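You operate a simulated robot arm through the tools that you are given. There is no shell and no other tool. Be economical: measure what you need, move in short steps, check, and stop when the job is done.

Carry out the task below with a simulated two-armed robot. There is one attempt and no reset: what you move stays moved.

Task
Wipe up the spill on the table top by the fridge with the white cloth and put it back.

It is judged by the outcome, as a careful person would: the job done as asked, and still so three seconds after it is handed in. It fails if anything else is knocked over, pushed out of place, dropped, spilled or broken. Flat cloth is picked up by pressing the open fingertips on it (5 to 10 N) and closing them slowly along it; thin cloth reads only 2 to 8 mm in the jaws.

Robot
Two 7-joint arms with two-finger parallel grippers on one trunk, on a base that drives. Base frame: it is fixed to the floor where the robot stands at the start and does not move with it; the origin is under the middle of the robot, x ahead of it, y to its left, z up. Units: mm, degrees, N and s.
The left shoulder is at the start at [60, 189, 1078], the right one opposite. Payload 3.43 kg a hand.
Tool frame (each hand has its own): the origin (TCP) lies between the finger pads and is the grasp point; the fingertips stand 30 mm ahead of it; z points along the fingers, y is the line along which they close. The gripper opens to 94 mm. The fingers are 28 mm wide and 10 mm thick; the gripper's body (50 by 96 mm) begins 55 mm behind the TCP.
Orientation is that of the tool frame in the base frame, as a unit quaternion [w, x, y, z]. With the fingers straight down and closing along the base's y, the tool's x points along the base's -x, its y along +y and its z along -z.

Tools
- The arms move only by the tool apply_moves. It takes "left_rows", "right_rows" or both (then of equal length, played together; a hand with none holds still); each is one flat list of numbers, 7 for each row, row after row: the turn, a rotation vector about the tool's x, y, z in degrees, then the shift along the tool's x, y, z in mm, then the finger opening in mm, from 0 to 94. In form: [wx, wy, wz, tx, ty, tz, hand, wx, wy, wz, tx, ty, tz, hand, ...]. A call has 1 to 12 rows; each row is the pose to reach, as a shift and turn from the pose commanded when the call began, along the tool's axes at that moment. A row lasts 0.2 s, in which the tool goes at most 50 mm and 8.6 degrees; a call with a longer step from one row to the next is refused whole, and so is a gripper value outside its range. Where a pose cannot be reached the arm comes as near as it can. A force on the tool above 40 N (or 10 N above the force at the start of the call, whichever is more), or a blocked arm, ends the call early, and 0.2 s more pass. The fingers move at their own pace (about 153 mm/s each) and stop on an object; they squeeze with about 24 N. The grip force told is the motor's: it shows also when the fingers shut on nothing. Time passes only in rows, and 0.2 s behind the last, so rows that repeat a pose let the fingers close. It gives the time, the measured TCP pose, the force on the tool (base axes), the opening and the grip force at its end, in the units of the frame above (readings bear some noise), with the torque about the TCP (base axes, N m) and any sound that the robot's microphone picked up.
- Cameras (640 x 400 px; columns grow to the right, rows downward): "scene" is now at [-2.8, 40.1, 1615.7]; the picture's right is [0.55, -0.83, 0.00], its down [-0.71, -0.47, -0.53] and it looks along [0.44, 0.29, -0.85] (base axes); focal length 282 px, centre (320, 200). "left" rides on the left gripper at [76, -14, -102] in its tool frame; the picture's right is [0.18, 0.98, 0.00], its down [-0.75, 0.14, -0.64] and it looks along [-0.63, 0.12, 0.77] (tool axes); focal length 243 px, centre (320, 200). "right" rides on the right gripper at [76, 14, -102] in its tool frame; the picture's right is [-0.18, 0.98, 0.00], its down [-0.75, -0.14, -0.64] and it looks along [-0.63, -0.12, 0.77] (tool axes); focal length 243 px, centre (320, 200). There is no depth. A picture from a camera that has moved, and an enlarged one, comes with that camera's place and axes in the base frame and with its lens.
- grab_frame(camera): a new picture of that camera. It takes no simulated time.
- raise_lower(by): slides the trunk up (or, below 0, down) by that many mm; the arms and the scene camera ride with it, the base frame stays. It gives what a move gives, with no picture.
- steer(legs): drives the robot by 1 to 6 legs, each [ahead, left, turn to the left] in mm, mm and degrees, along the robot's own axes; the way and the turn of a leg run together, so that a leg with both is an arc; at most 1500 mm and 180 degrees a leg. The arms and the cameras ride along, it lands a little off, and it stops where it bumps. It gives what a move gives.
- head_to(pan, tilt): turns the head with the scene camera to pan (to the left, within 86 degrees either way) and tilt (down, from -29 to 69), counted from straight ahead of the robot. It gives what a move gives.
- close_up(camera, box): a new picture of the part [left, top, right, bottom] of that camera's present view, enlarged. It takes no simulated time.
- sign_off(): hands the job in; it is judged then, once.

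Go step by step. Nothing tells you exact positions but the pictures and the camera data: compare them with the known pose of the tool, close in by small moves and look again before you grip or let go. The budget is 120 turns and 92 pictures, counting those below and the enlarged ones. Unless the task says otherwise, let go and move clear before handing in, and close with one line.

The tools are called after "Emit:" as name(argument=value, ...) on one line, values as JSON. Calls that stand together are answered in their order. apply_moves: Moves the arms, as the interface text tells. Its arguments: {"type":"object","properties":{"left_rows":{"type":"array","items":{"type":"number"}},"right_rows":{"type":"array","items":{"type":"number"}}},"required":[]} The other tools are called the same way: raise_lower (by) slides the trunk up or down; steer (legs) drives the base; head_to (pan, tilt) turns the head that bears the scene camera; grab_frame (camera) takes a picture; close_up (camera, box) takes an enlarged picture of a part of a camera's view; sign_off () hands the job in.

At the start:

```text
clock: 0.0
left_tool_pos: [308.3, 467.1, 943.5]
left_tcp_rot: [0.0, 0.0, 1.0, 0.0]
left_force: [-0.3, -0.6, 0.4]
left_moment: [-0.01, 0.03, 0.01]
left_gripper_width: 94.0
left_grip_force: 0.1
right_tool_pos: [349.8, 11.8, 983.6]
right_tcp_rot: [-0.001, 0.001, 1.0, 0.001]
right_force: [-0.1, -0.2, -0.1]
right_moment: [-0.01, -0.02, 0.0]
right_gripper_width: 93.9
right_grip_force: 0.0
trunk travel left (down, up): [-750.0, 240.0]
robot x, y, heading: [-0.9, 0.4, -0.1]
head pan, tilt: [33.5, 57.8]
```

scene: 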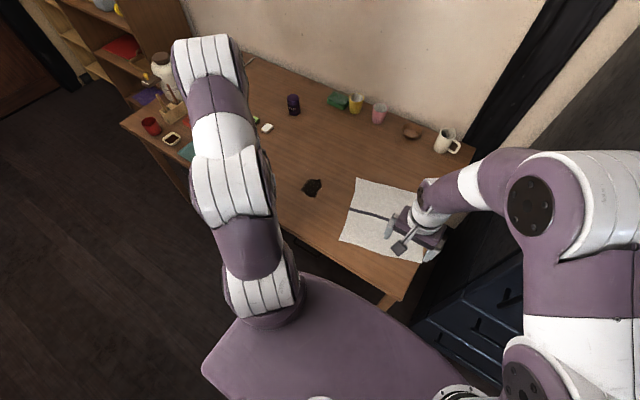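
right: 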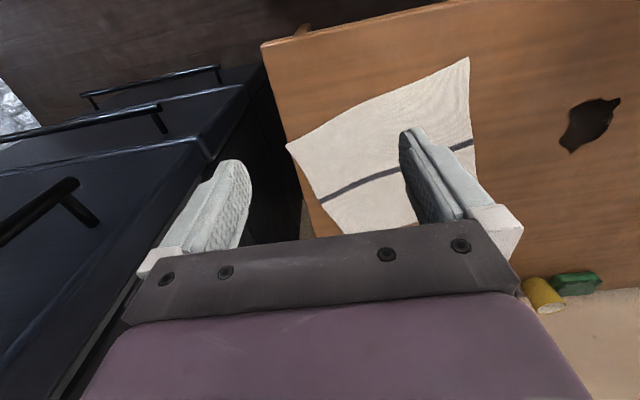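
left: 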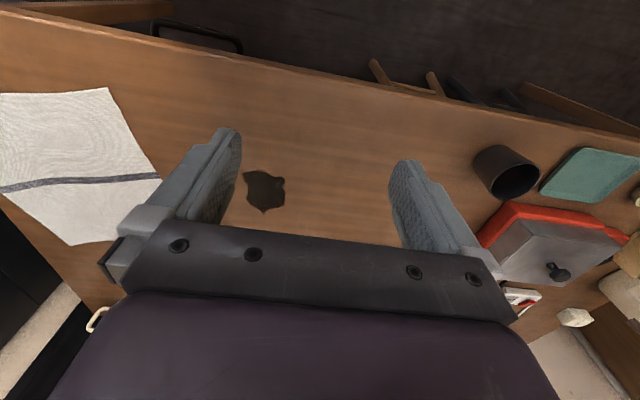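

I see the white cloth at about x 370–735, y -60–285 on a table roughly 705 high, and a dark spill near (505, 407). I'll look around to confirm the fridge and check what is near the work area.

Emit:
head_to(pan=-20, tilt=40)

Emit:
grab_frame(camera="scene")

Emit:
head_to(pan=25, tilt=45)

Emit:
grab_frame(camera="scene")

```text
clock: 1.2
left_tool_pos: [308.8, 467.2, 942.7]
left_tcp_rot: [-0.001, 0.0, 1.0, 0.0]
left_force: [-0.1, -0.3, 0.5]
left_moment: [0.02, -0.01, -0.02]
left_gripper_width: 93.9
left_grip_force: 0.1
right_tool_pos: [349.0, 12.5, 984.6]
right_tcp_rot: [-0.001, -0.001, 1.0, 0.0]
right_force: [0.4, -0.1, -0.2]
right_moment: [0.01, 0.01, 0.0]
right_gripper_width: 93.8
right_grip_force: 0.1
trunk travel left (down, up): [-750.0, 240.0]
robot x, y, heading: [-2.0, 1.4, 0.2]
head pan, tilt: [-20.0, 40.0]
```

```text
88 pictures are left
camera scene: at [19.5, -27.0, 1639.8], right [-0.34, -0.94, 0.0], down [-0.6, 0.22, -0.77], along [0.72, -0.26, -0.64], focal length 282 px, centre (320, 200)
```

scene: 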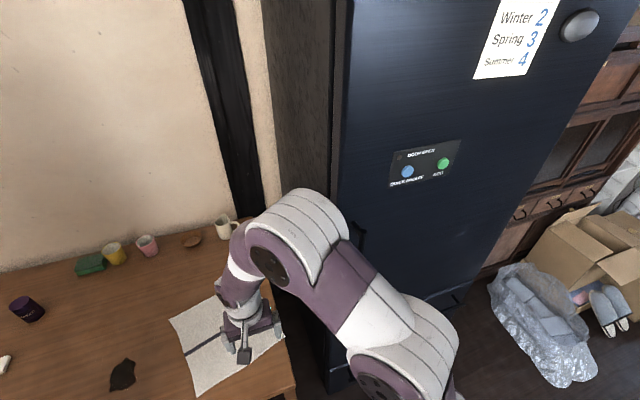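

```text
clock: 2.3
left_tool_pos: [308.2, 467.0, 942.3]
left_tcp_rot: [0.0, 0.0, 1.0, 0.0]
left_force: [-0.3, 0.3, -0.7]
left_moment: [-0.02, -0.01, -0.03]
left_gripper_width: 94.1
left_grip_force: 0.1
right_tool_pos: [349.0, 12.1, 983.2]
right_tcp_rot: [0.0, 0.0, 1.0, -0.001]
right_force: [0.0, -0.3, -0.2]
right_moment: [-0.01, 0.01, 0.0]
right_gripper_width: 94.1
right_grip_force: 0.0
trunk travel left (down, up): [-750.0, 240.0]
robot x, y, heading: [-0.9, -0.7, -0.1]
head pan, tilt: [25.0, 45.0]
```

```text
87 pictures are left
camera scene: at [13.4, 36.2, 1632.6], right [0.42, -0.91, 0.0], down [-0.64, -0.3, -0.71], along [0.64, 0.3, -0.71], focal length 282 px, centre (320, 200)
```

scene: 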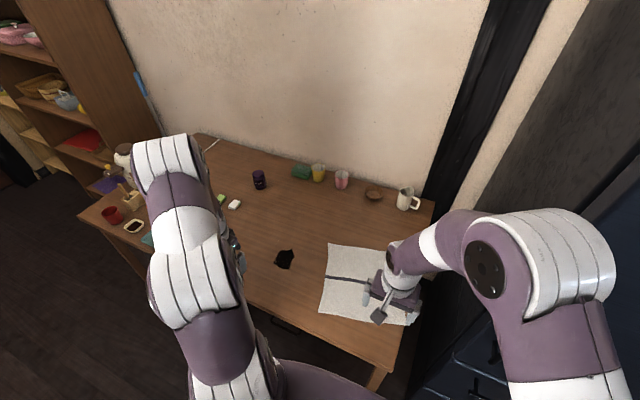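

The fridge is just right of this table, so this is the right spill and cloth. I'll drive 100 mm left to bring the spill within the left hand's reach, then raise the right hand out of the way.

Emit:
steer(legs=[[0, 100, 0]])

Emit:
apply_moves(right_rows=[0, 0, 0, 20, 0, -30, 60, 0, 0, 0, 40, 0, -60, 30, 0, 0, 0, 60, 0, -90, 10, 0, 0, 0, 80, 0, -120, 0, 0, 0, 0, 100, 0, -150, 0])

Emit:
head_to(pan=20, tilt=52)

Emit:
grab_frame(camera="scene")

Emit:
grab_frame(camera="left")

```text
clock: 3.5
left_tool_pos: [309.7, 566.0, 942.4]
left_tcp_rot: [0.0, 0.0, 1.0, 0.0]
left_force: [-0.1, 0.3, 0.6]
left_moment: [0.01, -0.01, 0.01]
left_gripper_width: 94.2
left_grip_force: 0.1
right_tool_pos: [349.7, 110.2, 982.5]
right_tcp_rot: [-0.001, 0.001, 1.0, 0.001]
right_force: [-0.9, 0.1, 0.3]
right_moment: [-0.02, 0.0, 0.01]
right_gripper_width: 93.9
right_grip_force: 0.0
trunk travel left (down, up): [-750.0, 240.0]
robot x, y, heading: [-2.6, 97.1, 0.1]
head pan, tilt: [25.0, 45.0]
```

```text
clock: 4.7
left_tool_pos: [308.8, 564.0, 942.5]
left_tcp_rot: [-0.001, 0.001, 1.0, 0.0]
left_force: [0.4, -0.4, 0.5]
left_moment: [0.0, -0.01, -0.01]
left_gripper_width: 93.8
left_grip_force: 0.1
right_tool_pos: [246.5, 109.0, 1137.4]
right_tcp_rot: [0.0, 0.001, 1.0, 0.0]
right_force: [0.6, -0.7, 1.0]
right_moment: [-0.03, -0.04, 0.01]
right_gripper_width: 0.0
right_grip_force: 24.1
trunk travel left (down, up): [-750.0, 240.0]
robot x, y, heading: [1.6, 100.2, -0.4]
head pan, tilt: [25.0, 45.0]
```

```text
clock: 5.4
left_tool_pos: [309.3, 564.2, 941.6]
left_tcp_rot: [0.0, 0.001, 1.0, -0.001]
left_force: [-0.6, 0.4, -0.3]
left_moment: [0.02, 0.0, 0.02]
left_gripper_width: 94.1
left_grip_force: 0.1
right_tool_pos: [248.3, 109.8, 1134.1]
right_tcp_rot: [0.0, 0.001, 1.0, 0.0]
right_force: [-1.0, -0.6, -0.7]
right_moment: [0.03, -0.02, 0.02]
right_gripper_width: 0.2
right_grip_force: 24.2
trunk travel left (down, up): [-750.0, 240.0]
robot x, y, heading: [-1.4, 95.9, -0.4]
head pan, tilt: [20.0, 52.0]
```

```text
86 pictures are left
camera scene: at [10.5, 125.7, 1623.0], right [0.34, -0.94, 0.0], down [-0.74, -0.27, -0.62], along [0.58, 0.21, -0.79], focal length 282 px, centre (320, 200)
```

scene: 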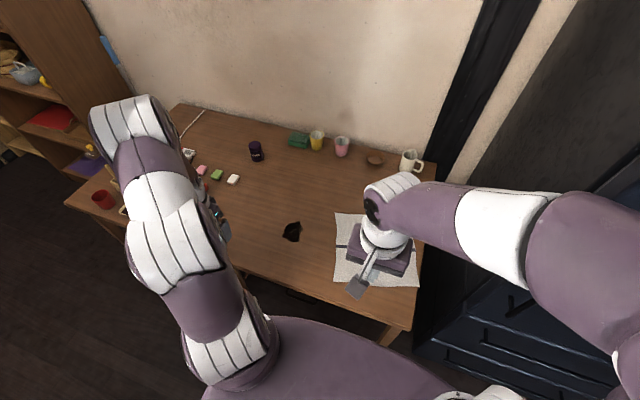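

```text
85 pictures are left
camera left: at [233.8, 550.0, 1044.8], right [-0.18, 0.98, 0.0], down [0.75, 0.14, 0.64], along [0.63, 0.12, -0.77], focal length 243 px, centre (320, 200)
```

left: 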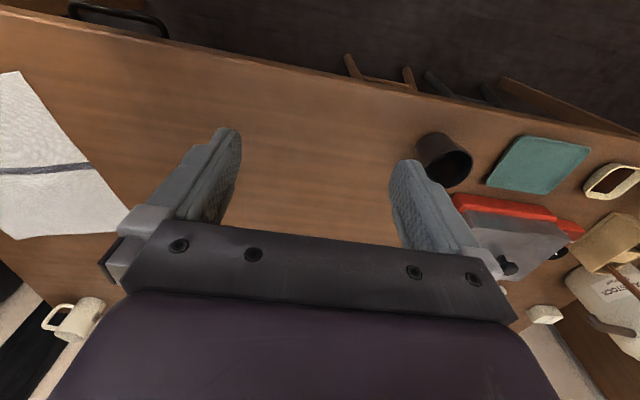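

The left hand has to move to above the cloth's left part, around (500, 185). The right hand stays parked high, where its camera can watch.

Emit:
apply_moves(left_rows=[0, 0, 0, -20, -38, 0, 94, 0, 0, 0, -40, -76, 0, 94, 0, 0, 0, -60, -114, 10, 94, 0, 0, 0, -80, -152, 20, 94, 0, 0, 0, -100, -190, 30, 94, 0, 0, 0, -120, -228, 40, 94, 0, 0, 0, -140, -266, 55, 94, 0, 0, 0, -160, -304, 70, 94, 0, 0, 0, -176, -342, 85, 94, 0, 0, 0, -191, -380, 95, 94, 0, 0, 0, -191, -380, 95, 94])

Emit:
grab_frame(camera="left")

Emit:
grab_frame(camera="right")

```text
clock: 7.8
left_tool_pos: [501.6, 184.6, 846.8]
left_tcp_rot: [0.0, 0.0, 1.0, 0.0]
left_force: [0.2, 0.6, 0.1]
left_moment: [-0.03, 0.0, 0.01]
left_gripper_width: 93.7
left_grip_force: 0.0
right_tool_pos: [247.6, 109.4, 1136.4]
right_tcp_rot: [0.001, 0.001, 1.0, 0.001]
right_force: [-0.8, 0.4, 0.4]
right_moment: [-0.02, 0.01, 0.01]
right_gripper_width: 0.0
right_grip_force: 23.9
trunk travel left (down, up): [-750.0, 240.0]
robot x, y, heading: [-2.3, 99.5, 0.0]
head pan, tilt: [20.0, 52.0]
```

```text
84 pictures are left
camera left: at [425.2, 170.0, 949.0], right [-0.18, 0.98, 0.0], down [0.75, 0.14, 0.64], along [0.63, 0.12, -0.77], focal length 243 px, centre (320, 200)
```

left: 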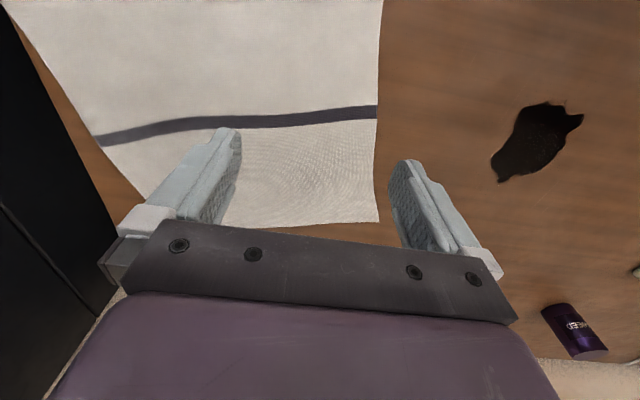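

```text
83 pictures are left
camera right: at [171.4, 125.0, 1239.0], right [0.19, 0.98, 0.0], down [0.75, -0.14, 0.64], along [0.63, -0.12, -0.77], focal length 243 px, centre (320, 200)
```

right: 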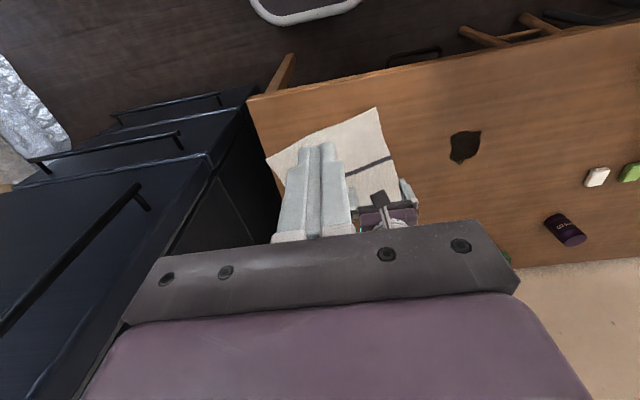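

The cloth's left edge passes (501, 243), and the spill spans about x 465–560, y 385–460. I'll shift to y≈165 and come down close above the cloth.

Emit:
apply_moves(left_rows=[0, 0, 0, 0, -20, 30, 94, 0, 0, 0, 0, -20, 60, 94, 0, 0, 0, 0, -20, 85, 94, 0, 0, 0, 0, -20, 98, 94, 0, 0, 0, 0, -20, 103, 94, 0, 0, 0, 0, -20, 105, 94])

Emit:
grab_frame(camera="left")

```text
clock: 9.0
left_tool_pos: [504.5, 162.1, 751.2]
left_tcp_rot: [0.007, 0.001, 1.0, -0.001]
left_force: [-8.7, 1.1, 34.8]
left_moment: [1.5, 0.53, 0.38]
left_gripper_width: 93.7
left_grip_force: 0.1
right_tool_pos: [246.4, 109.5, 1137.4]
right_tcp_rot: [0.002, 0.0, 1.0, 0.0]
right_force: [0.3, 0.1, 0.5]
right_moment: [-0.01, 0.03, -0.03]
right_gripper_width: 0.0
right_grip_force: 24.2
trunk travel left (down, up): [-750.0, 240.0]
robot x, y, heading: [0.5, 96.1, -0.1]
head pan, tilt: [20.0, 52.0]
stopped in row 6 (left hand): the force on the tool passed its limit (the readings are from after the stop); the commanded pose is now the measured one
```

```text
82 pictures are left
camera left: at [426.4, 147.0, 852.4], right [-0.18, 0.98, -0.01], down [0.74, 0.14, 0.65], along [0.64, 0.12, -0.76], focal length 243 px, centre (320, 200)
```

left: 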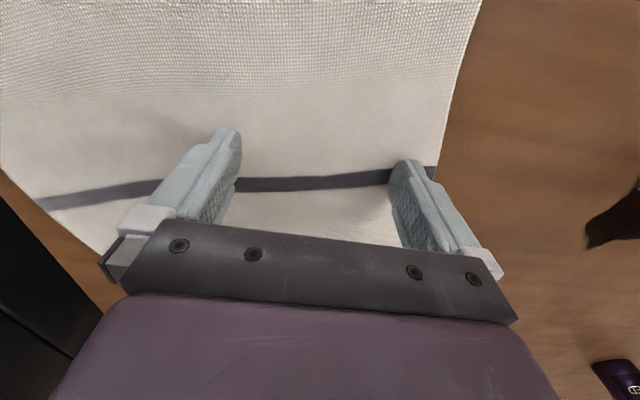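

The table is higher than estimated: contact at TCP z≈751, with 35 N now. I'll ease up to get a light press before closing.

Emit:
apply_moves(left_rows=[0, 0, 0, 0, 0, -1, 94, 0, 0, 0, 0, 0, -1, 94])

```text
clock: 9.6
left_tool_pos: [503.9, 162.1, 751.1]
left_tcp_rot: [0.008, 0.001, 1.0, -0.001]
left_force: [1.4, 2.7, 31.6]
left_moment: [1.47, 0.19, -0.07]
left_gripper_width: 93.9
left_grip_force: 0.0
right_tool_pos: [245.6, 110.4, 1135.5]
right_tcp_rot: [0.001, 0.002, 1.0, 0.0]
right_force: [-0.5, 0.0, 0.4]
right_moment: [0.05, -0.01, 0.0]
right_gripper_width: 0.0
right_grip_force: 24.4
trunk travel left (down, up): [-750.0, 240.0]
robot x, y, heading: [-0.9, 100.7, -0.0]
head pan, tilt: [20.0, 52.0]
```

Only the +y finger carries load (moment 1.5 N m). I'll ease up further.

Emit:
apply_moves(left_rows=[0, 0, 0, 0, 0, -2, 94, 0, 0, 0, 0, 0, -4, 94, 0, 0, 0, 0, 0, -4, 94])

```text
clock: 10.4
left_tool_pos: [502.2, 163.0, 750.9]
left_tcp_rot: [0.003, 0.001, 1.0, -0.001]
left_force: [-1.5, -1.8, 3.3]
left_moment: [0.02, 0.0, -0.02]
left_gripper_width: 93.6
left_grip_force: 0.0
right_tool_pos: [247.3, 107.8, 1134.2]
right_tcp_rot: [0.0, 0.001, 1.0, 0.0]
right_force: [0.3, -0.7, 0.0]
right_moment: [0.0, -0.03, -0.01]
right_gripper_width: 0.2
right_grip_force: 24.2
trunk travel left (down, up): [-750.0, 240.0]
robot x, y, heading: [-1.6, 94.9, -0.1]
head pan, tilt: [20.0, 52.0]
```

The load is now balanced at about 3 N. I'll press slightly more and close slowly.

Emit:
apply_moves(left_rows=[0, 0, 0, 0, 0, 0.7, 88, 0, 0, 0, 0, 0, 0.7, 80, 0, 0, 0, 0, 0, 0.7, 72, 0, 0, 0, 0, 0, 0.7, 64, 0, 0, 0, 0, 0, 0.7, 56, 0, 0, 0, 0, 0, 0.7, 48])

Emit:
grab_frame(camera="left")

```text
clock: 11.8
left_tool_pos: [502.8, 161.1, 752.3]
left_tcp_rot: [0.004, 0.001, 1.0, 0.0]
left_force: [-0.4, -0.1, 0.4]
left_moment: [0.01, 0.02, -0.02]
left_gripper_width: 48.0
left_grip_force: 0.0
right_tool_pos: [246.8, 109.6, 1135.8]
right_tcp_rot: [0.0, 0.002, 1.0, 0.0]
right_force: [-0.5, 0.7, 0.7]
right_moment: [-0.02, 0.0, -0.02]
right_gripper_width: 0.0
right_grip_force: 23.9
trunk travel left (down, up): [-750.0, 240.0]
robot x, y, heading: [0.9, 96.7, 0.1]
head pan, tilt: [20.0, 52.0]
```

```text
81 pictures are left
camera left: at [426.4, 147.4, 853.3], right [-0.18, 0.98, 0.0], down [0.75, 0.14, 0.65], along [0.64, 0.12, -0.76], focal length 243 px, centre (320, 200)
```

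left: 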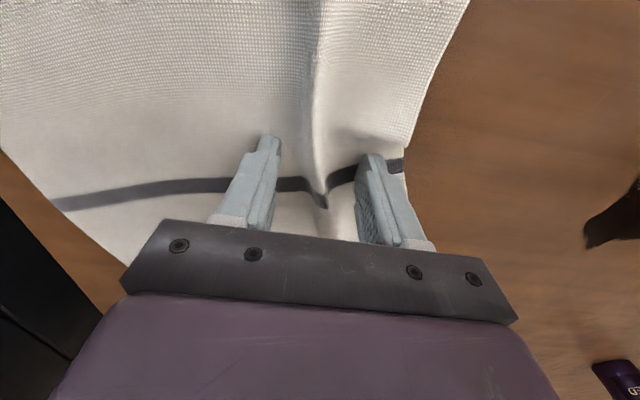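

A fold is rising between the fingers, which is what I want. I'll press a touch more and close the rest of the way.

Emit:
apply_moves(left_rows=[0, 0, 0, 0, 0, 1.2, 42, 0, 0, 0, 0, 0, 1.2, 35, 0, 0, 0, 0, 0, 1.2, 28, 0, 0, 0, 0, 0, 1.2, 21, 0, 0, 0, 0, 0, 1.2, 14, 0, 0, 0, 0, 0, 1.2, 8, 0, 0, 0, 0, 0, 1.2, 3, 0, 0, 0, 0, 0, 1, 0, 0, 0, 0, 0, 0, 0, 0, 0, 0, 0, 0, 0, 0, 0])

Emit:
grab_frame(camera="left")

```text
clock: 14.0
left_tool_pos: [502.6, 161.3, 751.3]
left_tcp_rot: [0.004, 0.001, 1.0, -0.001]
left_force: [-0.1, -0.2, 1.7]
left_moment: [-0.02, -0.02, 0.01]
left_gripper_width: 2.7
left_grip_force: 24.0
right_tool_pos: [248.5, 109.9, 1136.7]
right_tcp_rot: [0.001, 0.0, 1.0, 0.0]
right_force: [0.9, -0.9, 0.7]
right_moment: [0.0, 0.0, -0.01]
right_gripper_width: 0.0
right_grip_force: 24.0
trunk travel left (down, up): [-750.0, 240.0]
robot x, y, heading: [-1.8, 95.0, -0.2]
head pan, tilt: [20.0, 52.0]
```

```text
80 pictures are left
camera left: at [425.9, 147.4, 853.1], right [-0.18, 0.98, 0.0], down [0.75, 0.14, 0.65], along [0.64, 0.12, -0.76], focal length 243 px, centre (320, 200)
```

left: 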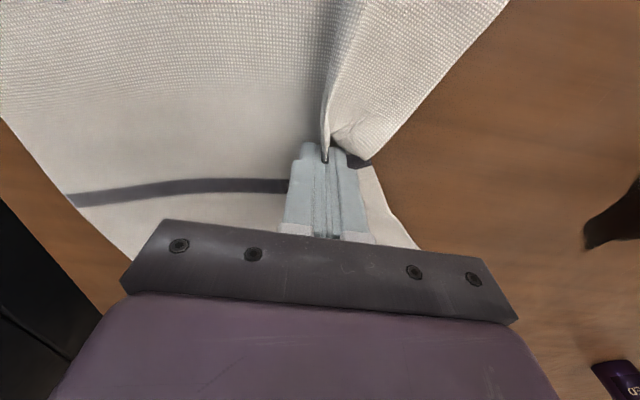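

The cloth is gripped at 2.7 mm. I'll lift a little and carry it left towards the spill, with most of it trailing.

Emit:
apply_moves(left_rows=[0, 0, 0, 0, 0, -15, 0, 0, 0, 0, 0, 0, -30, 0, 0, 0, 0, 0, 20, -30, 0, 0, 0, 0, 0, 45, -30, 0, 0, 0, 0, 0, 70, -30, 0, 0, 0, 0, 0, 95, -30, 0, 0, 0, 0, 0, 120, -30, 0, 0, 0, 0, 0, 145, -30, 0, 0, 0, 0, 0, 170, -30, 0, 0, 0, 0, 0, 195, -30, 0, 0, 0, 0, 0, 210, -30, 0])

Emit:
grab_frame(camera="left")

Emit:
grab_frame(camera="scene")

```text
clock: 16.4
left_tool_pos: [504.7, 371.5, 781.5]
left_tcp_rot: [0.004, 0.001, 1.0, -0.001]
left_force: [-0.3, 0.2, 0.2]
left_moment: [0.0, -0.02, 0.02]
left_gripper_width: 2.6
left_grip_force: 23.8
right_tool_pos: [248.4, 109.2, 1136.0]
right_tcp_rot: [0.0, 0.001, 1.0, 0.0]
right_force: [-0.5, -1.0, 0.1]
right_moment: [0.03, 0.02, -0.01]
right_gripper_width: 0.0
right_grip_force: 24.2
trunk travel left (down, up): [-750.0, 240.0]
robot x, y, heading: [-1.5, 97.7, -0.4]
head pan, tilt: [20.0, 52.0]
```

```text
79 pictures are left
camera left: at [427.5, 357.4, 883.5], right [-0.18, 0.98, 0.0], down [0.75, 0.14, 0.65], along [0.64, 0.12, -0.76], focal length 243 px, centre (320, 200)
```

left: 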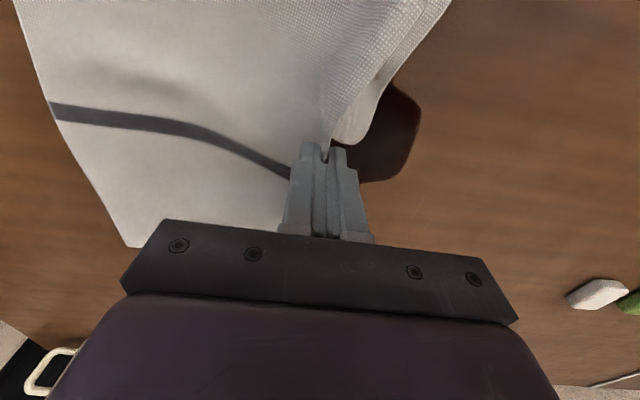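

```text
78 pictures are left
camera scene: at [10.2, 125.9, 1623.0], right [0.34, -0.94, 0.0], down [-0.74, -0.27, -0.62], along [0.58, 0.21, -0.79], focal length 282 px, centre (320, 200)
```

scene: 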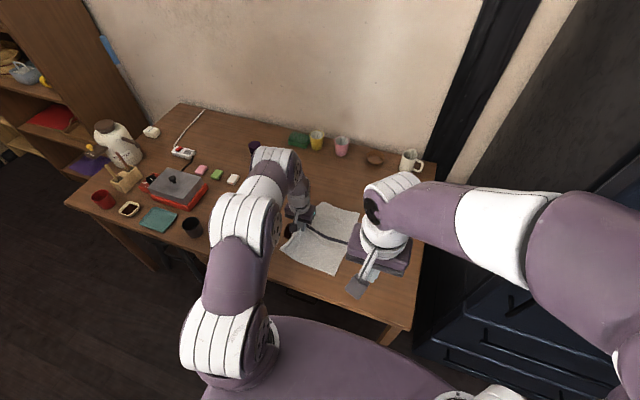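

The cloth is at the right edge of the spill (x 465–549, y 371–438). I'll press down and take a first stroke left across it.

Emit:
apply_moves(left_rows=[0, 0, 0, 0, -10, 15, 0, 0, 0, 0, 0, -10, 28, 0, 0, 0, 0, 0, -10, 31, 0, 0, 0, 0, 0, 0, 31, 0, 0, 0, 0, 0, 15, 31, 0, 0, 0, 0, 0, 30, 31, 0, 0, 0, 0, 0, 45, 31, 0, 0, 0, 0, 0, 60, 31, 0, 0, 0, 0, 0, 75, 31, 0, 0, 0, 0, 0, 85, 31, 0])

Emit:
grab_frame(camera="left")

```text
clock: 18.6
left_tool_pos: [502.2, 456.4, 752.2]
left_tcp_rot: [0.005, 0.001, 1.0, 0.0]
left_force: [-0.5, -10.0, 22.3]
left_moment: [-0.24, 0.13, 0.05]
left_gripper_width: 2.1
left_grip_force: 23.8
right_tool_pos: [245.9, 106.1, 1136.3]
right_tcp_rot: [0.001, 0.001, 1.0, 0.001]
right_force: [-0.6, -0.8, 0.2]
right_moment: [0.01, -0.01, -0.01]
right_gripper_width: 0.0
right_grip_force: 23.8
trunk travel left (down, up): [-750.0, 240.0]
robot x, y, heading: [-2.3, 96.7, -0.4]
head pan, tilt: [20.0, 52.0]
```

```text
77 pictures are left
camera left: at [424.6, 441.1, 854.1], right [-0.18, 0.98, 0.0], down [0.75, 0.14, 0.65], along [0.64, 0.12, -0.76], focal length 243 px, centre (320, 200)
```

left: 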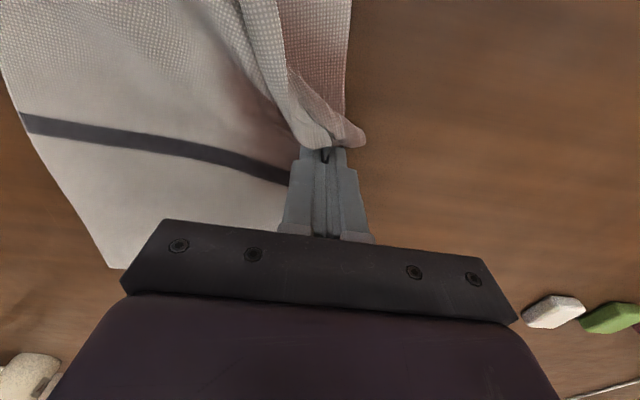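

The cloth is taking up stain. I'll continue with lanes at lower and higher x, pressing slightly less.

Emit:
apply_moves(left_rows=[0, 0, 0, 22, -5, -0.5, 0, 0, 0, 0, 22, -25, -0.5, 0, 0, 0, 0, 22, -45, -0.5, 0, 0, 0, 0, 22, -65, -0.5, 0, 0, 0, 0, 22, -85, -0.5, 0, 0, 0, 0, 0, -85, -0.5, 0, 0, 0, 0, -25, -85, -0.5, 0, 0, 0, 0, -25, -60, -0.5, 0, 0, 0, 0, -25, -40, -0.5, 0, 0, 0, 0, -25, -20, -0.5, 0, 0, 0, 0, -25, 0, -0.5, 0])

Emit:
apply_moves(left_rows=[0, 0, 0, -20, -15, 0, 0, 0, 0, 0, -25, -30, 0, 0, 0, 0, 0, -25, -50, 0, 0, 0, 0, 0, -25, -75, 0, 0, 0, 0, 0, 10, -75, 0, 0, 0, 0, 0, 35, -75, 0, 0, 0, 0, 0, 35, -50, 0, 0, 0, 0, 0, 35, -25, 0, 0, 0, 0, 0, 35, 0, 0, 0])

Emit:
grab_frame(camera="left")

Emit:
grab_frame(camera="right")

```text
clock: 19.9
left_tool_pos: [483.5, 374.0, 752.6]
left_tcp_rot: [0.002, 0.0, 1.0, -0.001]
left_force: [-9.8, 1.7, 24.1]
left_moment: [0.09, 0.26, -0.02]
left_gripper_width: 2.5
left_grip_force: 23.5
right_tool_pos: [246.4, 108.3, 1135.3]
right_tcp_rot: [0.001, -0.001, 1.0, 0.002]
right_force: [0.2, -0.3, 0.8]
right_moment: [0.03, -0.01, -0.03]
right_gripper_width: 0.0
right_grip_force: 23.9
trunk travel left (down, up): [-750.0, 240.0]
robot x, y, heading: [1.2, 99.3, -0.0]
head pan, tilt: [20.0, 52.0]
stopped in row 6 (left hand): the force on the tool passed its limit (the readings are from after the stop); the commanded pose is now the measured one
```

```text
clock: 21.6
left_tool_pos: [447.1, 325.9, 752.5]
left_tcp_rot: [0.001, 0.0, 1.0, -0.002]
left_force: [-6.1, -11.3, 30.2]
left_moment: [-0.33, 0.18, 0.01]
left_gripper_width: 2.5
left_grip_force: 23.7
right_tool_pos: [245.1, 108.0, 1138.2]
right_tcp_rot: [0.002, 0.002, 1.0, 0.0]
right_force: [0.7, -0.2, 0.4]
right_moment: [-0.01, 0.0, -0.02]
right_gripper_width: 0.0
right_grip_force: 24.2
trunk travel left (down, up): [-750.0, 240.0]
robot x, y, heading: [4.2, 98.2, -0.2]
head pan, tilt: [20.0, 52.0]
stopped in row 8 (left hand): the force on the tool passed its limit (the readings are from after the stop); the commanded pose is now the measured one
```

```text
76 pictures are left
camera left: at [371.4, 310.1, 854.5], right [-0.18, 0.98, 0.0], down [0.75, 0.14, 0.64], along [0.63, 0.12, -0.76], focal length 243 px, centre (320, 200)
```

left: 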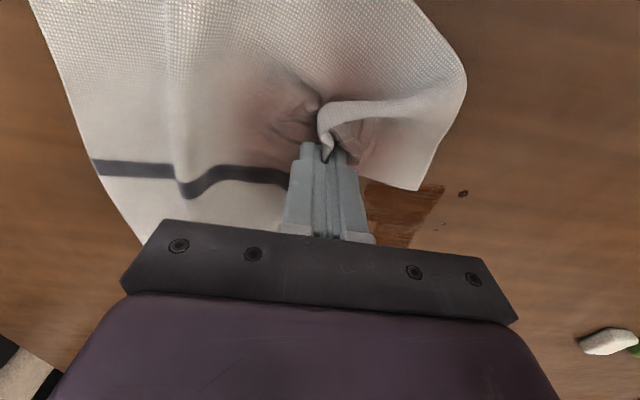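

```text
75 pictures are left
camera right: at [168.2, 123.1, 1239.6], right [0.19, 0.98, 0.0], down [0.75, -0.14, 0.64], along [0.63, -0.12, -0.76], focal length 243 px, centre (320, 200)
```

right: 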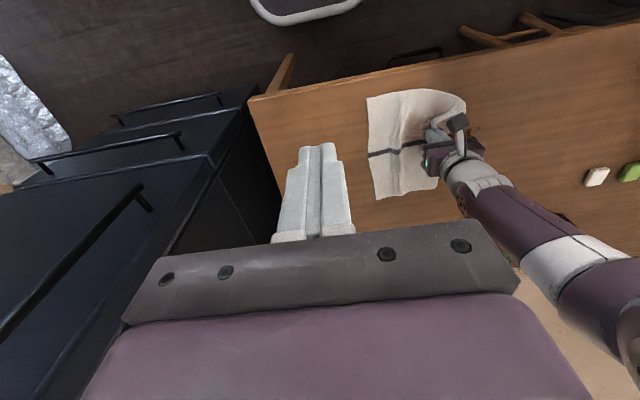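

The first pass thinned the spill, but the stop shifted my second sequence. I'll lift clear and look at what remains.

Emit:
apply_moves(left_rows=[0, 0, 0, 0, 0, -10, 0, 0, 0, 0, 0, -20, -40, 0, 0, 0, 0, 0, -50, -70, 0, 0, 0, 0, 0, -80, -100, 0, 0, 0, 0, 0, -110, -110, 0, 0, 0, 0, 0, -110, -110, 0])

Emit:
grab_frame(camera="left")

Emit:
close_up(camera="scene", box=[230, 170, 390, 270])

```text
clock: 23.0
left_tool_pos: [449.5, 217.1, 859.0]
left_tcp_rot: [-0.001, 0.0, 1.0, -0.003]
left_force: [0.2, -0.4, 0.0]
left_moment: [0.01, 0.0, -0.03]
left_gripper_width: 2.5
left_grip_force: 23.5
right_tool_pos: [248.7, 109.7, 1136.2]
right_tcp_rot: [0.0, 0.0, 1.0, 0.001]
right_force: [0.0, 0.8, 0.6]
right_moment: [0.0, -0.02, 0.02]
right_gripper_width: 0.1
right_grip_force: 24.2
trunk travel left (down, up): [-750.0, 240.0]
robot x, y, heading: [-1.3, 94.0, -0.3]
head pan, tilt: [20.0, 52.0]
```

```text
74 pictures are left
camera left: at [372.6, 201.7, 962.1], right [-0.18, 0.98, 0.0], down [0.75, 0.14, 0.64], along [0.63, 0.11, -0.77], focal length 243 px, centre (320, 200)
```

left: 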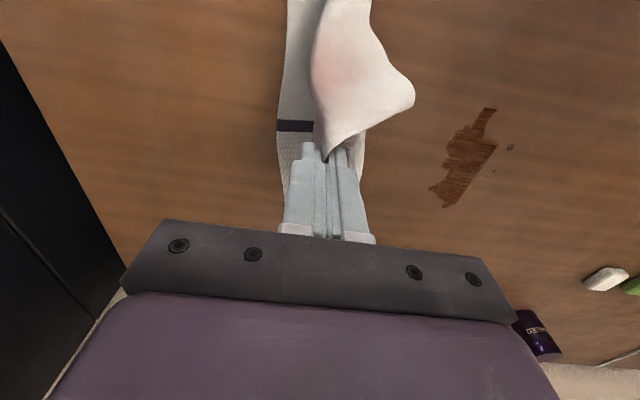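

```text
4.00 times, centred on (310, 220) of scene
camera zoom: at [10.4, 126.3, 1623.0], right [0.34, -0.94, 0.0], down [-0.74, -0.27, -0.62], along [0.58, 0.21, -0.79], focal length 1130 px, centre (360, 120)
```

zoom: 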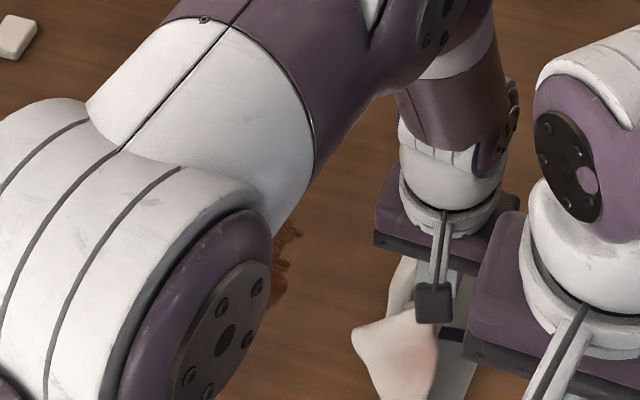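

About half the film remains, at x 430–540, y 365–415, with a drop at (459, 425). I'll lower with the cloth trailing to the right, then land at the patch's far end.

Emit:
apply_moves(left_rows=[0, 0, 0, -20, 20, 20, 0, 0, 0, 0, -40, 45, 45, 0, 0, 0, 0, -60, 75, 65, 0, 0, 0, 0, -80, 105, 80, 0, 0, 0, 0, -95, 130, 85, 0, 0, 0, 0, -95, 155, 90, 0, 0, 0, 0, -95, 155, 102, 0, 0, 0, 0, -95, 155, 106, 0, 0, 0, 0, -95, 155, 106, 0])

Emit:
grab_frame(camera="left")

```text
clock: 25.0
left_tool_pos: [543.7, 371.2, 754.6]
left_tcp_rot: [0.001, -0.001, 1.0, -0.002]
left_force: [-0.5, -0.9, 9.4]
left_moment: [0.01, 0.1, 0.01]
left_gripper_width: 2.1
left_grip_force: 23.8
right_tool_pos: [248.6, 109.8, 1137.9]
right_tcp_rot: [0.0, 0.0, 1.0, 0.0]
right_force: [0.2, 0.3, 0.0]
right_moment: [0.02, 0.01, -0.01]
right_gripper_width: 0.4
right_grip_force: 24.0
trunk travel left (down, up): [-750.0, 240.0]
robot x, y, heading: [-1.7, 93.6, -0.2]
head pan, tilt: [20.0, 52.0]
```

```text
72 pictures are left
camera left: at [467.4, 356.3, 856.2], right [-0.18, 0.98, 0.0], down [0.75, 0.14, 0.64], along [0.63, 0.12, -0.77], focal length 243 px, centre (320, 200)
```

left: 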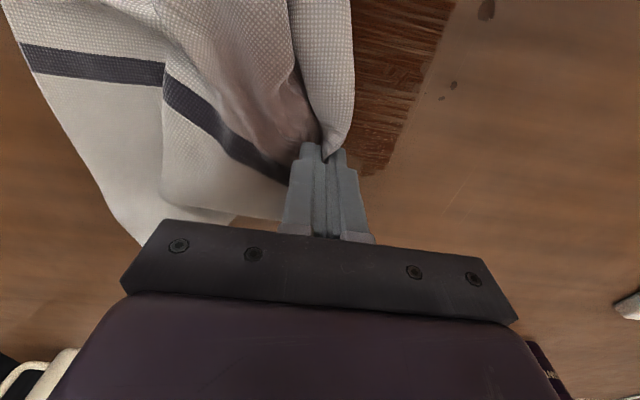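

About 9 N of contact, and the patch lies just ahead and to the left. I'll sweep along x in lanes at y≈380 and 396.

Emit:
apply_moves(left_rows=[0, 0, 0, 0, 9, 0, 0, 0, 0, 0, 20, 9, 0, 0, 0, 0, 0, 40, 9, 0, 0, 0, 0, 0, 60, 9, 0, 0, 0, 0, 0, 80, 9, 0, 0, 0, 0, 0, 100, 9, 0, 0, 0, 0, 0, 115, 9, 0, 0, 0, 0, 0, 115, 25, 0, 0])

```text
clock: 26.8
left_tool_pos: [428.3, 396.9, 754.7]
left_tcp_rot: [-0.001, 0.0, 1.0, -0.002]
left_force: [0.1, -0.8, 4.1]
left_moment: [-0.08, 0.05, 0.01]
left_gripper_width: 2.4
left_grip_force: 23.7
right_tool_pos: [247.2, 108.8, 1135.5]
right_tcp_rot: [0.001, 0.001, 1.0, 0.0]
right_force: [0.1, 0.8, 0.6]
right_moment: [0.03, 0.02, 0.01]
right_gripper_width: 0.0
right_grip_force: 24.2
trunk travel left (down, up): [-750.0, 240.0]
robot x, y, heading: [2.4, 98.8, -0.4]
head pan, tilt: [20.0, 52.0]
```

Emit:
apply_moves(left_rows=[0, 0, 0, -20, 0, 0.7, 0, 0, 0, 0, -40, 0, 0.7, 0, 0, 0, 0, -60, 0, 0.7, 0, 0, 0, 0, -80, 0, 0.7, 0, 0, 0, 0, -100, 0, 0.7, 0, 0, 0, 0, -120, 0, 0.7, 0, 0, 0, 0, -120, 14, 0.7, 0])

Emit:
grab_frame(camera="left")

```text
clock: 28.4
left_tool_pos: [548.2, 410.2, 753.3]
left_tcp_rot: [0.0, 0.001, 1.0, -0.002]
left_force: [0.4, -1.4, 3.0]
left_moment: [-0.07, -0.01, -0.01]
left_gripper_width: 2.4
left_grip_force: 24.4
right_tool_pos: [247.6, 109.6, 1137.7]
right_tcp_rot: [0.0, 0.001, 1.0, 0.0]
right_force: [0.4, 0.8, 0.4]
right_moment: [0.0, -0.02, 0.0]
right_gripper_width: 0.0
right_grip_force: 24.0
trunk travel left (down, up): [-750.0, 240.0]
robot x, y, heading: [0.0, 97.4, -0.0]
head pan, tilt: [20.0, 52.0]
```

```text
71 pictures are left
camera left: at [472.7, 396.3, 855.5], right [-0.18, 0.98, 0.0], down [0.75, 0.14, 0.64], along [0.63, 0.11, -0.77], focal length 243 px, centre (320, 200)
```

left: 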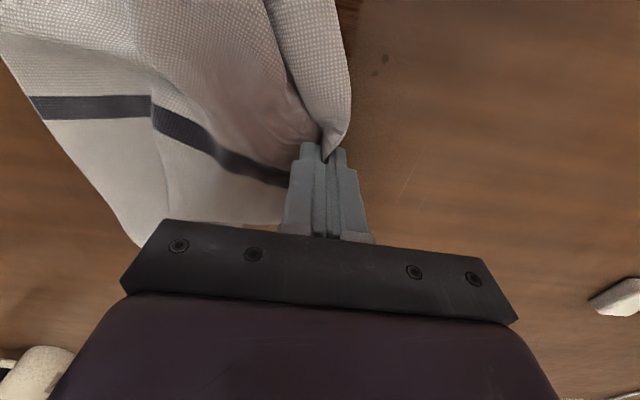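

That cleared most of it. I'll run the y≈410 and y≈428 lanes to catch the leftover near x 460 and the small drops.

Emit:
apply_moves(left_rows=[0, 0, 0, 20, 0, 1, 0, 0, 0, 0, 40, 0, 1, 0, 0, 0, 0, 60, 0, 1, 0, 0, 0, 0, 80, 0, 1, 0, 0, 0, 0, 100, 0, 1, 0, 0, 0, 0, 118, 0, 1, 0, 0, 0, 0, 118, 16, 1, 0])

Emit:
apply_moves(left_rows=[0, 0, 0, -15, 0, 0.5, 0, 0, 0, 0, -30, 0, 0.5, 0, 0, 0, 0, -45, 0, 0.5, 0, 0, 0, 0, -60, 0, 0.5, 0, 0, 0, 0, -75, 0, 0.5, 0, 0, 0, 0, -90, 0, 0.5, 0, 0, 0, 0, -100, 0, 0.5, 0])

Emit:
grab_frame(camera="left")

```text
clock: 30.0
left_tool_pos: [429.4, 426.9, 752.2]
left_tcp_rot: [-0.001, 0.001, 1.0, -0.002]
left_force: [0.1, -4.5, 16.2]
left_moment: [-0.33, -0.09, -0.03]
left_gripper_width: 2.8
left_grip_force: 24.2
right_tool_pos: [246.3, 108.9, 1134.9]
right_tcp_rot: [0.001, 0.001, 1.0, 0.0]
right_force: [0.1, 0.4, 0.2]
right_moment: [-0.02, 0.0, -0.01]
right_gripper_width: 0.0
right_grip_force: 24.0
trunk travel left (down, up): [-750.0, 240.0]
robot x, y, heading: [-2.5, 98.2, -0.3]
head pan, tilt: [20.0, 52.0]
```

```text
clock: 31.6
left_tool_pos: [531.1, 426.1, 752.6]
left_tcp_rot: [0.0, 0.0, 1.0, -0.002]
left_force: [-2.9, -0.9, 11.0]
left_moment: [-0.15, 0.04, -0.05]
left_gripper_width: 2.5
left_grip_force: 24.2
right_tool_pos: [246.5, 109.0, 1137.2]
right_tcp_rot: [0.001, 0.001, 1.0, 0.0]
right_force: [0.9, 0.1, -0.2]
right_moment: [-0.01, -0.02, 0.01]
right_gripper_width: 0.2
right_grip_force: 23.9
trunk travel left (down, up): [-750.0, 240.0]
robot x, y, heading: [-1.3, 97.5, -0.2]
head pan, tilt: [20.0, 52.0]
```

```text
70 pictures are left
camera left: at [454.5, 410.6, 855.0], right [-0.18, 0.98, 0.0], down [0.75, 0.14, 0.64], along [0.63, 0.12, -0.77], focal length 243 px, centre (320, 200)
```

left: 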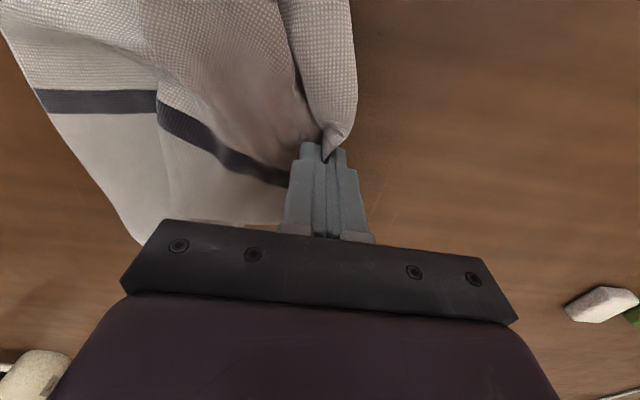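

The visible side is clean. I'll lift the cloth off to the right and inspect the whole area.

Emit:
apply_moves(left_rows=[0, 0, 0, 0, 0, -25, 0, 0, 0, 0, 0, -20, -60, 0, 0, 0, 0, 0, -50, -95, 0, 0, 0, 0, 0, -85, -125, 0, 0, 0, 0, 0, -120, -150, 0, 0, 0, 0, 0, -155, -175, 0, 0, 0, 0, 0, -190, -200, 0, 0, 0, 0, 0, -220, -225, 0, 0, 0, 0, 0, -220, -225, 0])

Emit:
grab_frame(camera="left")

Emit:
grab_frame(camera="right")

```text
clock: 33.6
left_tool_pos: [529.6, 205.8, 975.8]
left_tcp_rot: [-0.001, 0.0, 1.0, -0.002]
left_force: [-0.9, 0.4, 0.4]
left_moment: [0.03, -0.03, -0.02]
left_gripper_width: 2.4
left_grip_force: 23.4
right_tool_pos: [248.7, 109.1, 1136.6]
right_tcp_rot: [0.0, 0.001, 1.0, 0.0]
right_force: [0.0, 0.4, -0.3]
right_moment: [0.0, -0.01, 0.01]
right_gripper_width: 0.0
right_grip_force: 23.9
trunk travel left (down, up): [-750.0, 240.0]
robot x, y, heading: [0.3, 95.8, -0.2]
head pan, tilt: [20.0, 52.0]
```

```text
69 pictures are left
camera left: at [454.3, 190.7, 1078.1], right [-0.18, 0.98, 0.0], down [0.75, 0.14, 0.64], along [0.63, 0.11, -0.77], focal length 243 px, centre (320, 200)
```

left: 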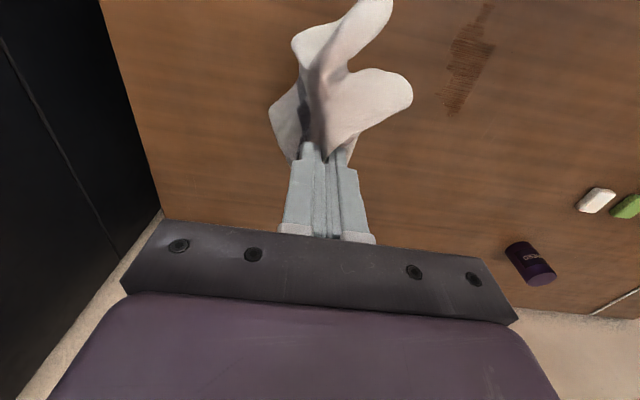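

```text
68 pictures are left
camera right: at [172.0, 124.6, 1238.9], right [0.19, 0.98, 0.0], down [0.75, -0.14, 0.64], along [0.63, -0.12, -0.77], focal length 243 px, centre (320, 200)
```

right: 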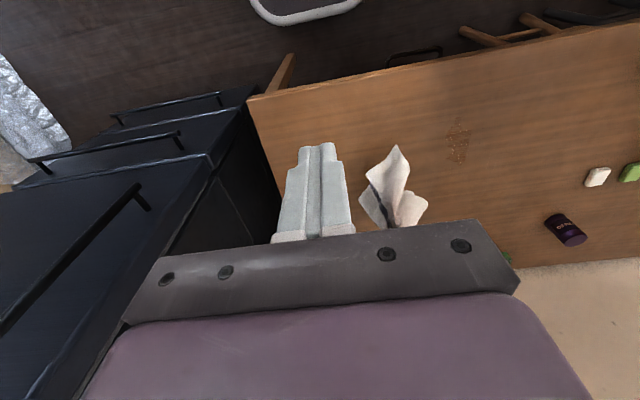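

Emit:
close_up(camera="left", box=[400, 0, 560, 130])

Emit:
close_up(camera="right", box=[420, 100, 500, 180])

```text
3.08 times, centred on (480, 65) of left
camera zoom: at [454.3, 190.7, 1078.1], right [-0.18, 0.98, 0.0], down [0.75, 0.14, 0.64], along [0.63, 0.11, -0.77], focal length 746 px, centre (-172, 615)
```

zoom: 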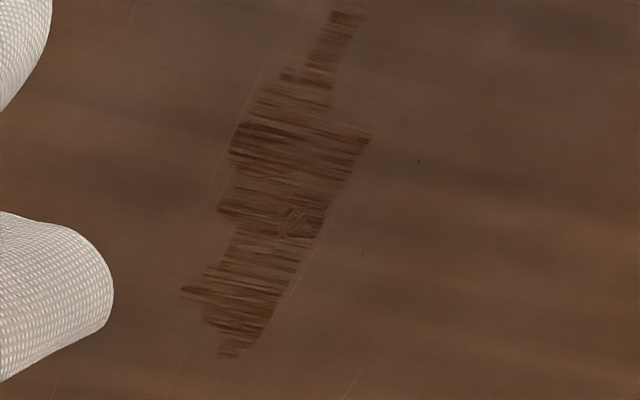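

```text
5.00 times, centred on (460, 140) of right
camera zoom: at [172.0, 124.6, 1238.9], right [0.19, 0.98, 0.0], down [0.75, -0.14, 0.64], along [0.63, -0.12, -0.77], focal length 1213 px, centre (-380, 500)
```

zoom: 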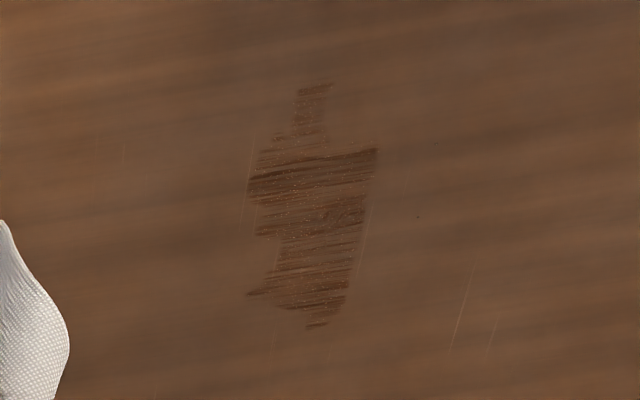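

A faint film is left at x 427–552, y 363–412. It seems to need firmer passes, about 15 N. I'll lower again and repeat the lanes.

Emit:
apply_moves(left_rows=[0, 0, 0, 0, 5, 40, 0, 0, 0, 0, 0, 10, 80, 0, 0, 0, 0, 0, 20, 120, 0, 0, 0, 0, 0, 45, 150, 0, 0, 0, 0, -5, 75, 175, 0, 0, 0, 0, -10, 105, 190, 0, 0, 0, 0, -15, 135, 200, 0, 0, 0, 0, -20, 164, 205, 0, 0, 0, 0, -20, 164, 218, 0, 0, 0, 0, -20, 164, 222.5, 0, 0, 0, 0, -20, 164, 223.5, 0, 0, 0, 0, -20, 164, 223.5, 0])

Emit:
grab_frame(camera="left")

```text
clock: 36.2
left_tool_pos: [550.6, 370.4, 753.8]
left_tcp_rot: [0.001, 0.0, 1.0, -0.002]
left_force: [0.7, 1.8, 7.1]
left_moment: [0.01, 0.02, -0.01]
left_gripper_width: 2.3
left_grip_force: 24.3
right_tool_pos: [246.3, 109.8, 1135.9]
right_tcp_rot: [0.0, 0.001, 1.0, 0.0]
right_force: [0.0, 0.0, 0.2]
right_moment: [-0.01, 0.0, -0.01]
right_gripper_width: 0.2
right_grip_force: 24.4
trunk travel left (down, up): [-750.0, 240.0]
robot x, y, heading: [0.1, 99.2, -0.5]
head pan, tilt: [20.0, 52.0]
```

```text
65 pictures are left
camera left: at [475.0, 355.3, 856.0], right [-0.18, 0.98, 0.0], down [0.75, 0.14, 0.64], along [0.63, 0.12, -0.77], focal length 243 px, centre (320, 200)
```

left: 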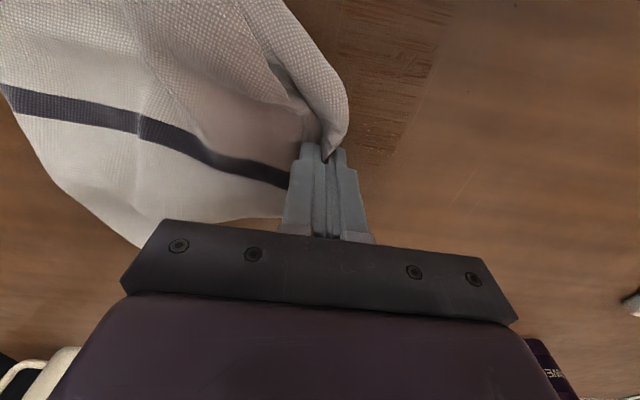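

Emit:
apply_moves(left_rows=[0, 0, 0, 0, 0, 1, 0, 0, 0, 0, 20, 0, 1, 0, 0, 0, 0, 40, 0, 1, 0, 0, 0, 0, 60, 0, 1, 0, 0, 0, 0, 80, 0, 1, 0, 0, 0, 0, 100, 0, 1, 0, 0, 0, 0, 120, 0, 1, 0, 0, 0, 0, 128, 0, 1, 0, 0, 0, 0, 128, 12, 1, 0])

Emit:
apply_moves(left_rows=[0, 0, 0, -20, 0, 0.5, 0, 0, 0, 0, -40, 0, 0.5, 0, 0, 0, 0, -60, 0, 0.5, 0, 0, 0, 0, -80, 0, 0.5, 0, 0, 0, 0, -100, 0, 0.5, 0, 0, 0, 0, -120, 0, 0.5, 0, 0, 0, 0, -128, 0, 0.5, 0, 0, 0, 0, -128, 12, 0.5, 0])

Emit:
grab_frame(camera="left")

```text
clock: 38.2
left_tool_pos: [420.0, 380.6, 753.6]
left_tcp_rot: [-0.002, 0.0, 1.0, -0.002]
left_force: [-1.4, -7.6, 21.6]
left_moment: [-0.31, 0.24, 0.1]
left_gripper_width: 2.3
left_grip_force: 23.6
right_tool_pos: [246.2, 107.8, 1136.6]
right_tcp_rot: [0.001, 0.001, 1.0, 0.0]
right_force: [-0.4, -0.3, -1.0]
right_moment: [0.0, 0.02, 0.0]
right_gripper_width: 0.0
right_grip_force: 23.8
trunk travel left (down, up): [-750.0, 240.0]
robot x, y, heading: [-6.8, 94.5, 0.1]
head pan, tilt: [20.0, 52.0]
```

```text
clock: 40.0
left_tool_pos: [552.3, 390.6, 753.0]
left_tcp_rot: [0.002, 0.001, 1.0, -0.001]
left_force: [1.3, -5.0, 13.9]
left_moment: [-0.2, 0.1, 0.03]
left_gripper_width: 2.7
left_grip_force: 24.0
right_tool_pos: [247.4, 106.2, 1135.9]
right_tcp_rot: [0.001, 0.001, 1.0, 0.002]
right_force: [0.1, -0.7, 0.0]
right_moment: [-0.01, -0.02, -0.02]
right_gripper_width: 0.1
right_grip_force: 24.8
trunk travel left (down, up): [-750.0, 240.0]
robot x, y, heading: [0.7, 94.3, -0.2]
head pan, tilt: [20.0, 52.0]
```

```text
64 pictures are left
camera left: at [476.2, 376.6, 855.4], right [-0.18, 0.98, 0.0], down [0.75, 0.14, 0.64], along [0.63, 0.12, -0.77], focal length 243 px, centre (320, 200)
```

left: 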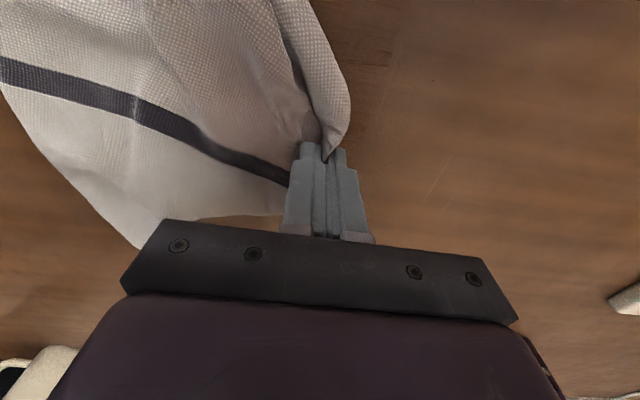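

The film is visibly fading. Next are the lanes at y≈391 and 404.

Emit:
apply_moves(left_rows=[0, 0, 0, 20, 0, 0.5, 0, 0, 0, 0, 40, 0, 0.5, 0, 0, 0, 0, 60, 0, 0.5, 0, 0, 0, 0, 80, 0, 0.5, 0, 0, 0, 0, 100, 0, 0.5, 0, 0, 0, 0, 120, 0, 0.5, 0, 0, 0, 0, 130, 0, 0.5, 0, 0, 0, 0, 130, 13, 0.5, 0])

Emit:
apply_moves(left_rows=[0, 0, 0, -20, 0, 0.5, 0, 0, 0, 0, -40, 0, 0.5, 0, 0, 0, 0, -60, 0, 0.5, 0, 0, 0, 0, -80, 0, 0.5, 0, 0, 0, 0, -100, 0, 0.5, 0, 0, 0, 0, -120, 0, 0.5, 0, 0, 0, 0, -128, 0, 0.5, 0, 0, 0, 0, -128, -28, 0.5, 0])

Emit:
apply_moves(left_rows=[0, 0, 0, 20, 0, 0.2, 0, 0, 0, 0, 40, 0, 0.2, 0, 0, 0, 0, 60, 0, 0.2, 0, 0, 0, 0, 80, 0, 0.2, 0, 0, 0, 0, 100, 0, 0.2, 0, 0, 0, 0, 120, 0, 0.2, 0, 0, 0, 0, 130, 0, 0.2, 0, 0, 0, 0, 130, 13, 0.2, 0])

Emit:
grab_frame(camera="right")

```text
clock: 41.6
left_tool_pos: [423.9, 393.9, 753.1]
left_tcp_rot: [0.003, 0.0, 1.0, 0.0]
left_force: [-1.0, -6.3, 20.6]
left_moment: [-0.2, 0.25, 0.07]
left_gripper_width: 2.4
left_grip_force: 24.4
right_tool_pos: [246.0, 108.5, 1136.0]
right_tcp_rot: [0.001, 0.001, 1.0, 0.001]
right_force: [0.2, 0.5, 0.2]
right_moment: [-0.02, -0.01, -0.01]
right_gripper_width: 0.1
right_grip_force: 24.3
trunk travel left (down, up): [-750.0, 240.0]
robot x, y, heading: [-1.9, 99.2, 0.1]
head pan, tilt: [20.0, 52.0]
stopped in row 8 (left hand): the force on the tool passed its limit (the readings are from after the stop); the commanded pose is now the measured one
```

```text
clock: 43.5
left_tool_pos: [552.7, 365.4, 752.4]
left_tcp_rot: [0.003, -0.001, 1.0, -0.001]
left_force: [1.5, 4.7, 16.6]
left_moment: [0.16, 0.06, -0.05]
left_gripper_width: 2.4
left_grip_force: 23.5
right_tool_pos: [245.7, 107.1, 1136.0]
right_tcp_rot: [0.0, 0.001, 1.0, 0.0]
right_force: [1.0, -0.3, -0.3]
right_moment: [0.0, -0.02, 0.02]
right_gripper_width: 0.0
right_grip_force: 23.7
trunk travel left (down, up): [-750.0, 240.0]
robot x, y, heading: [-3.1, 100.6, -0.3]
head pan, tilt: [20.0, 52.0]
```

```text
clock: 45.2
left_tool_pos: [418.0, 376.7, 751.9]
left_tcp_rot: [0.0, -0.001, 1.0, -0.002]
left_force: [-0.7, -11.8, 34.3]
left_moment: [-0.5, 0.17, 0.05]
left_gripper_width: 2.5
left_grip_force: 24.0
right_tool_pos: [246.2, 106.0, 1136.7]
right_tcp_rot: [0.001, 0.002, 1.0, 0.001]
right_force: [-0.7, -0.1, 0.3]
right_moment: [-0.06, -0.01, 0.03]
right_gripper_width: 0.2
right_grip_force: 24.2
trunk travel left (down, up): [-750.0, 240.0]
robot x, y, heading: [-3.6, 100.1, 0.0]
head pan, tilt: [20.0, 52.0]
```

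```text
63 pictures are left
camera right: at [168.7, 120.9, 1239.6], right [0.19, 0.98, 0.0], down [0.75, -0.14, 0.64], along [0.63, -0.12, -0.77], focal length 243 px, centre (320, 200)
```

right: 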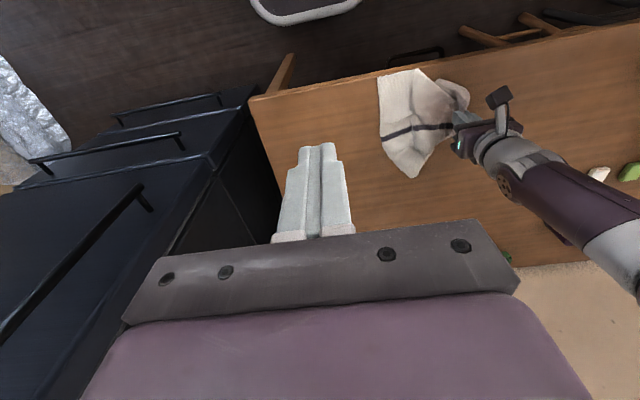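

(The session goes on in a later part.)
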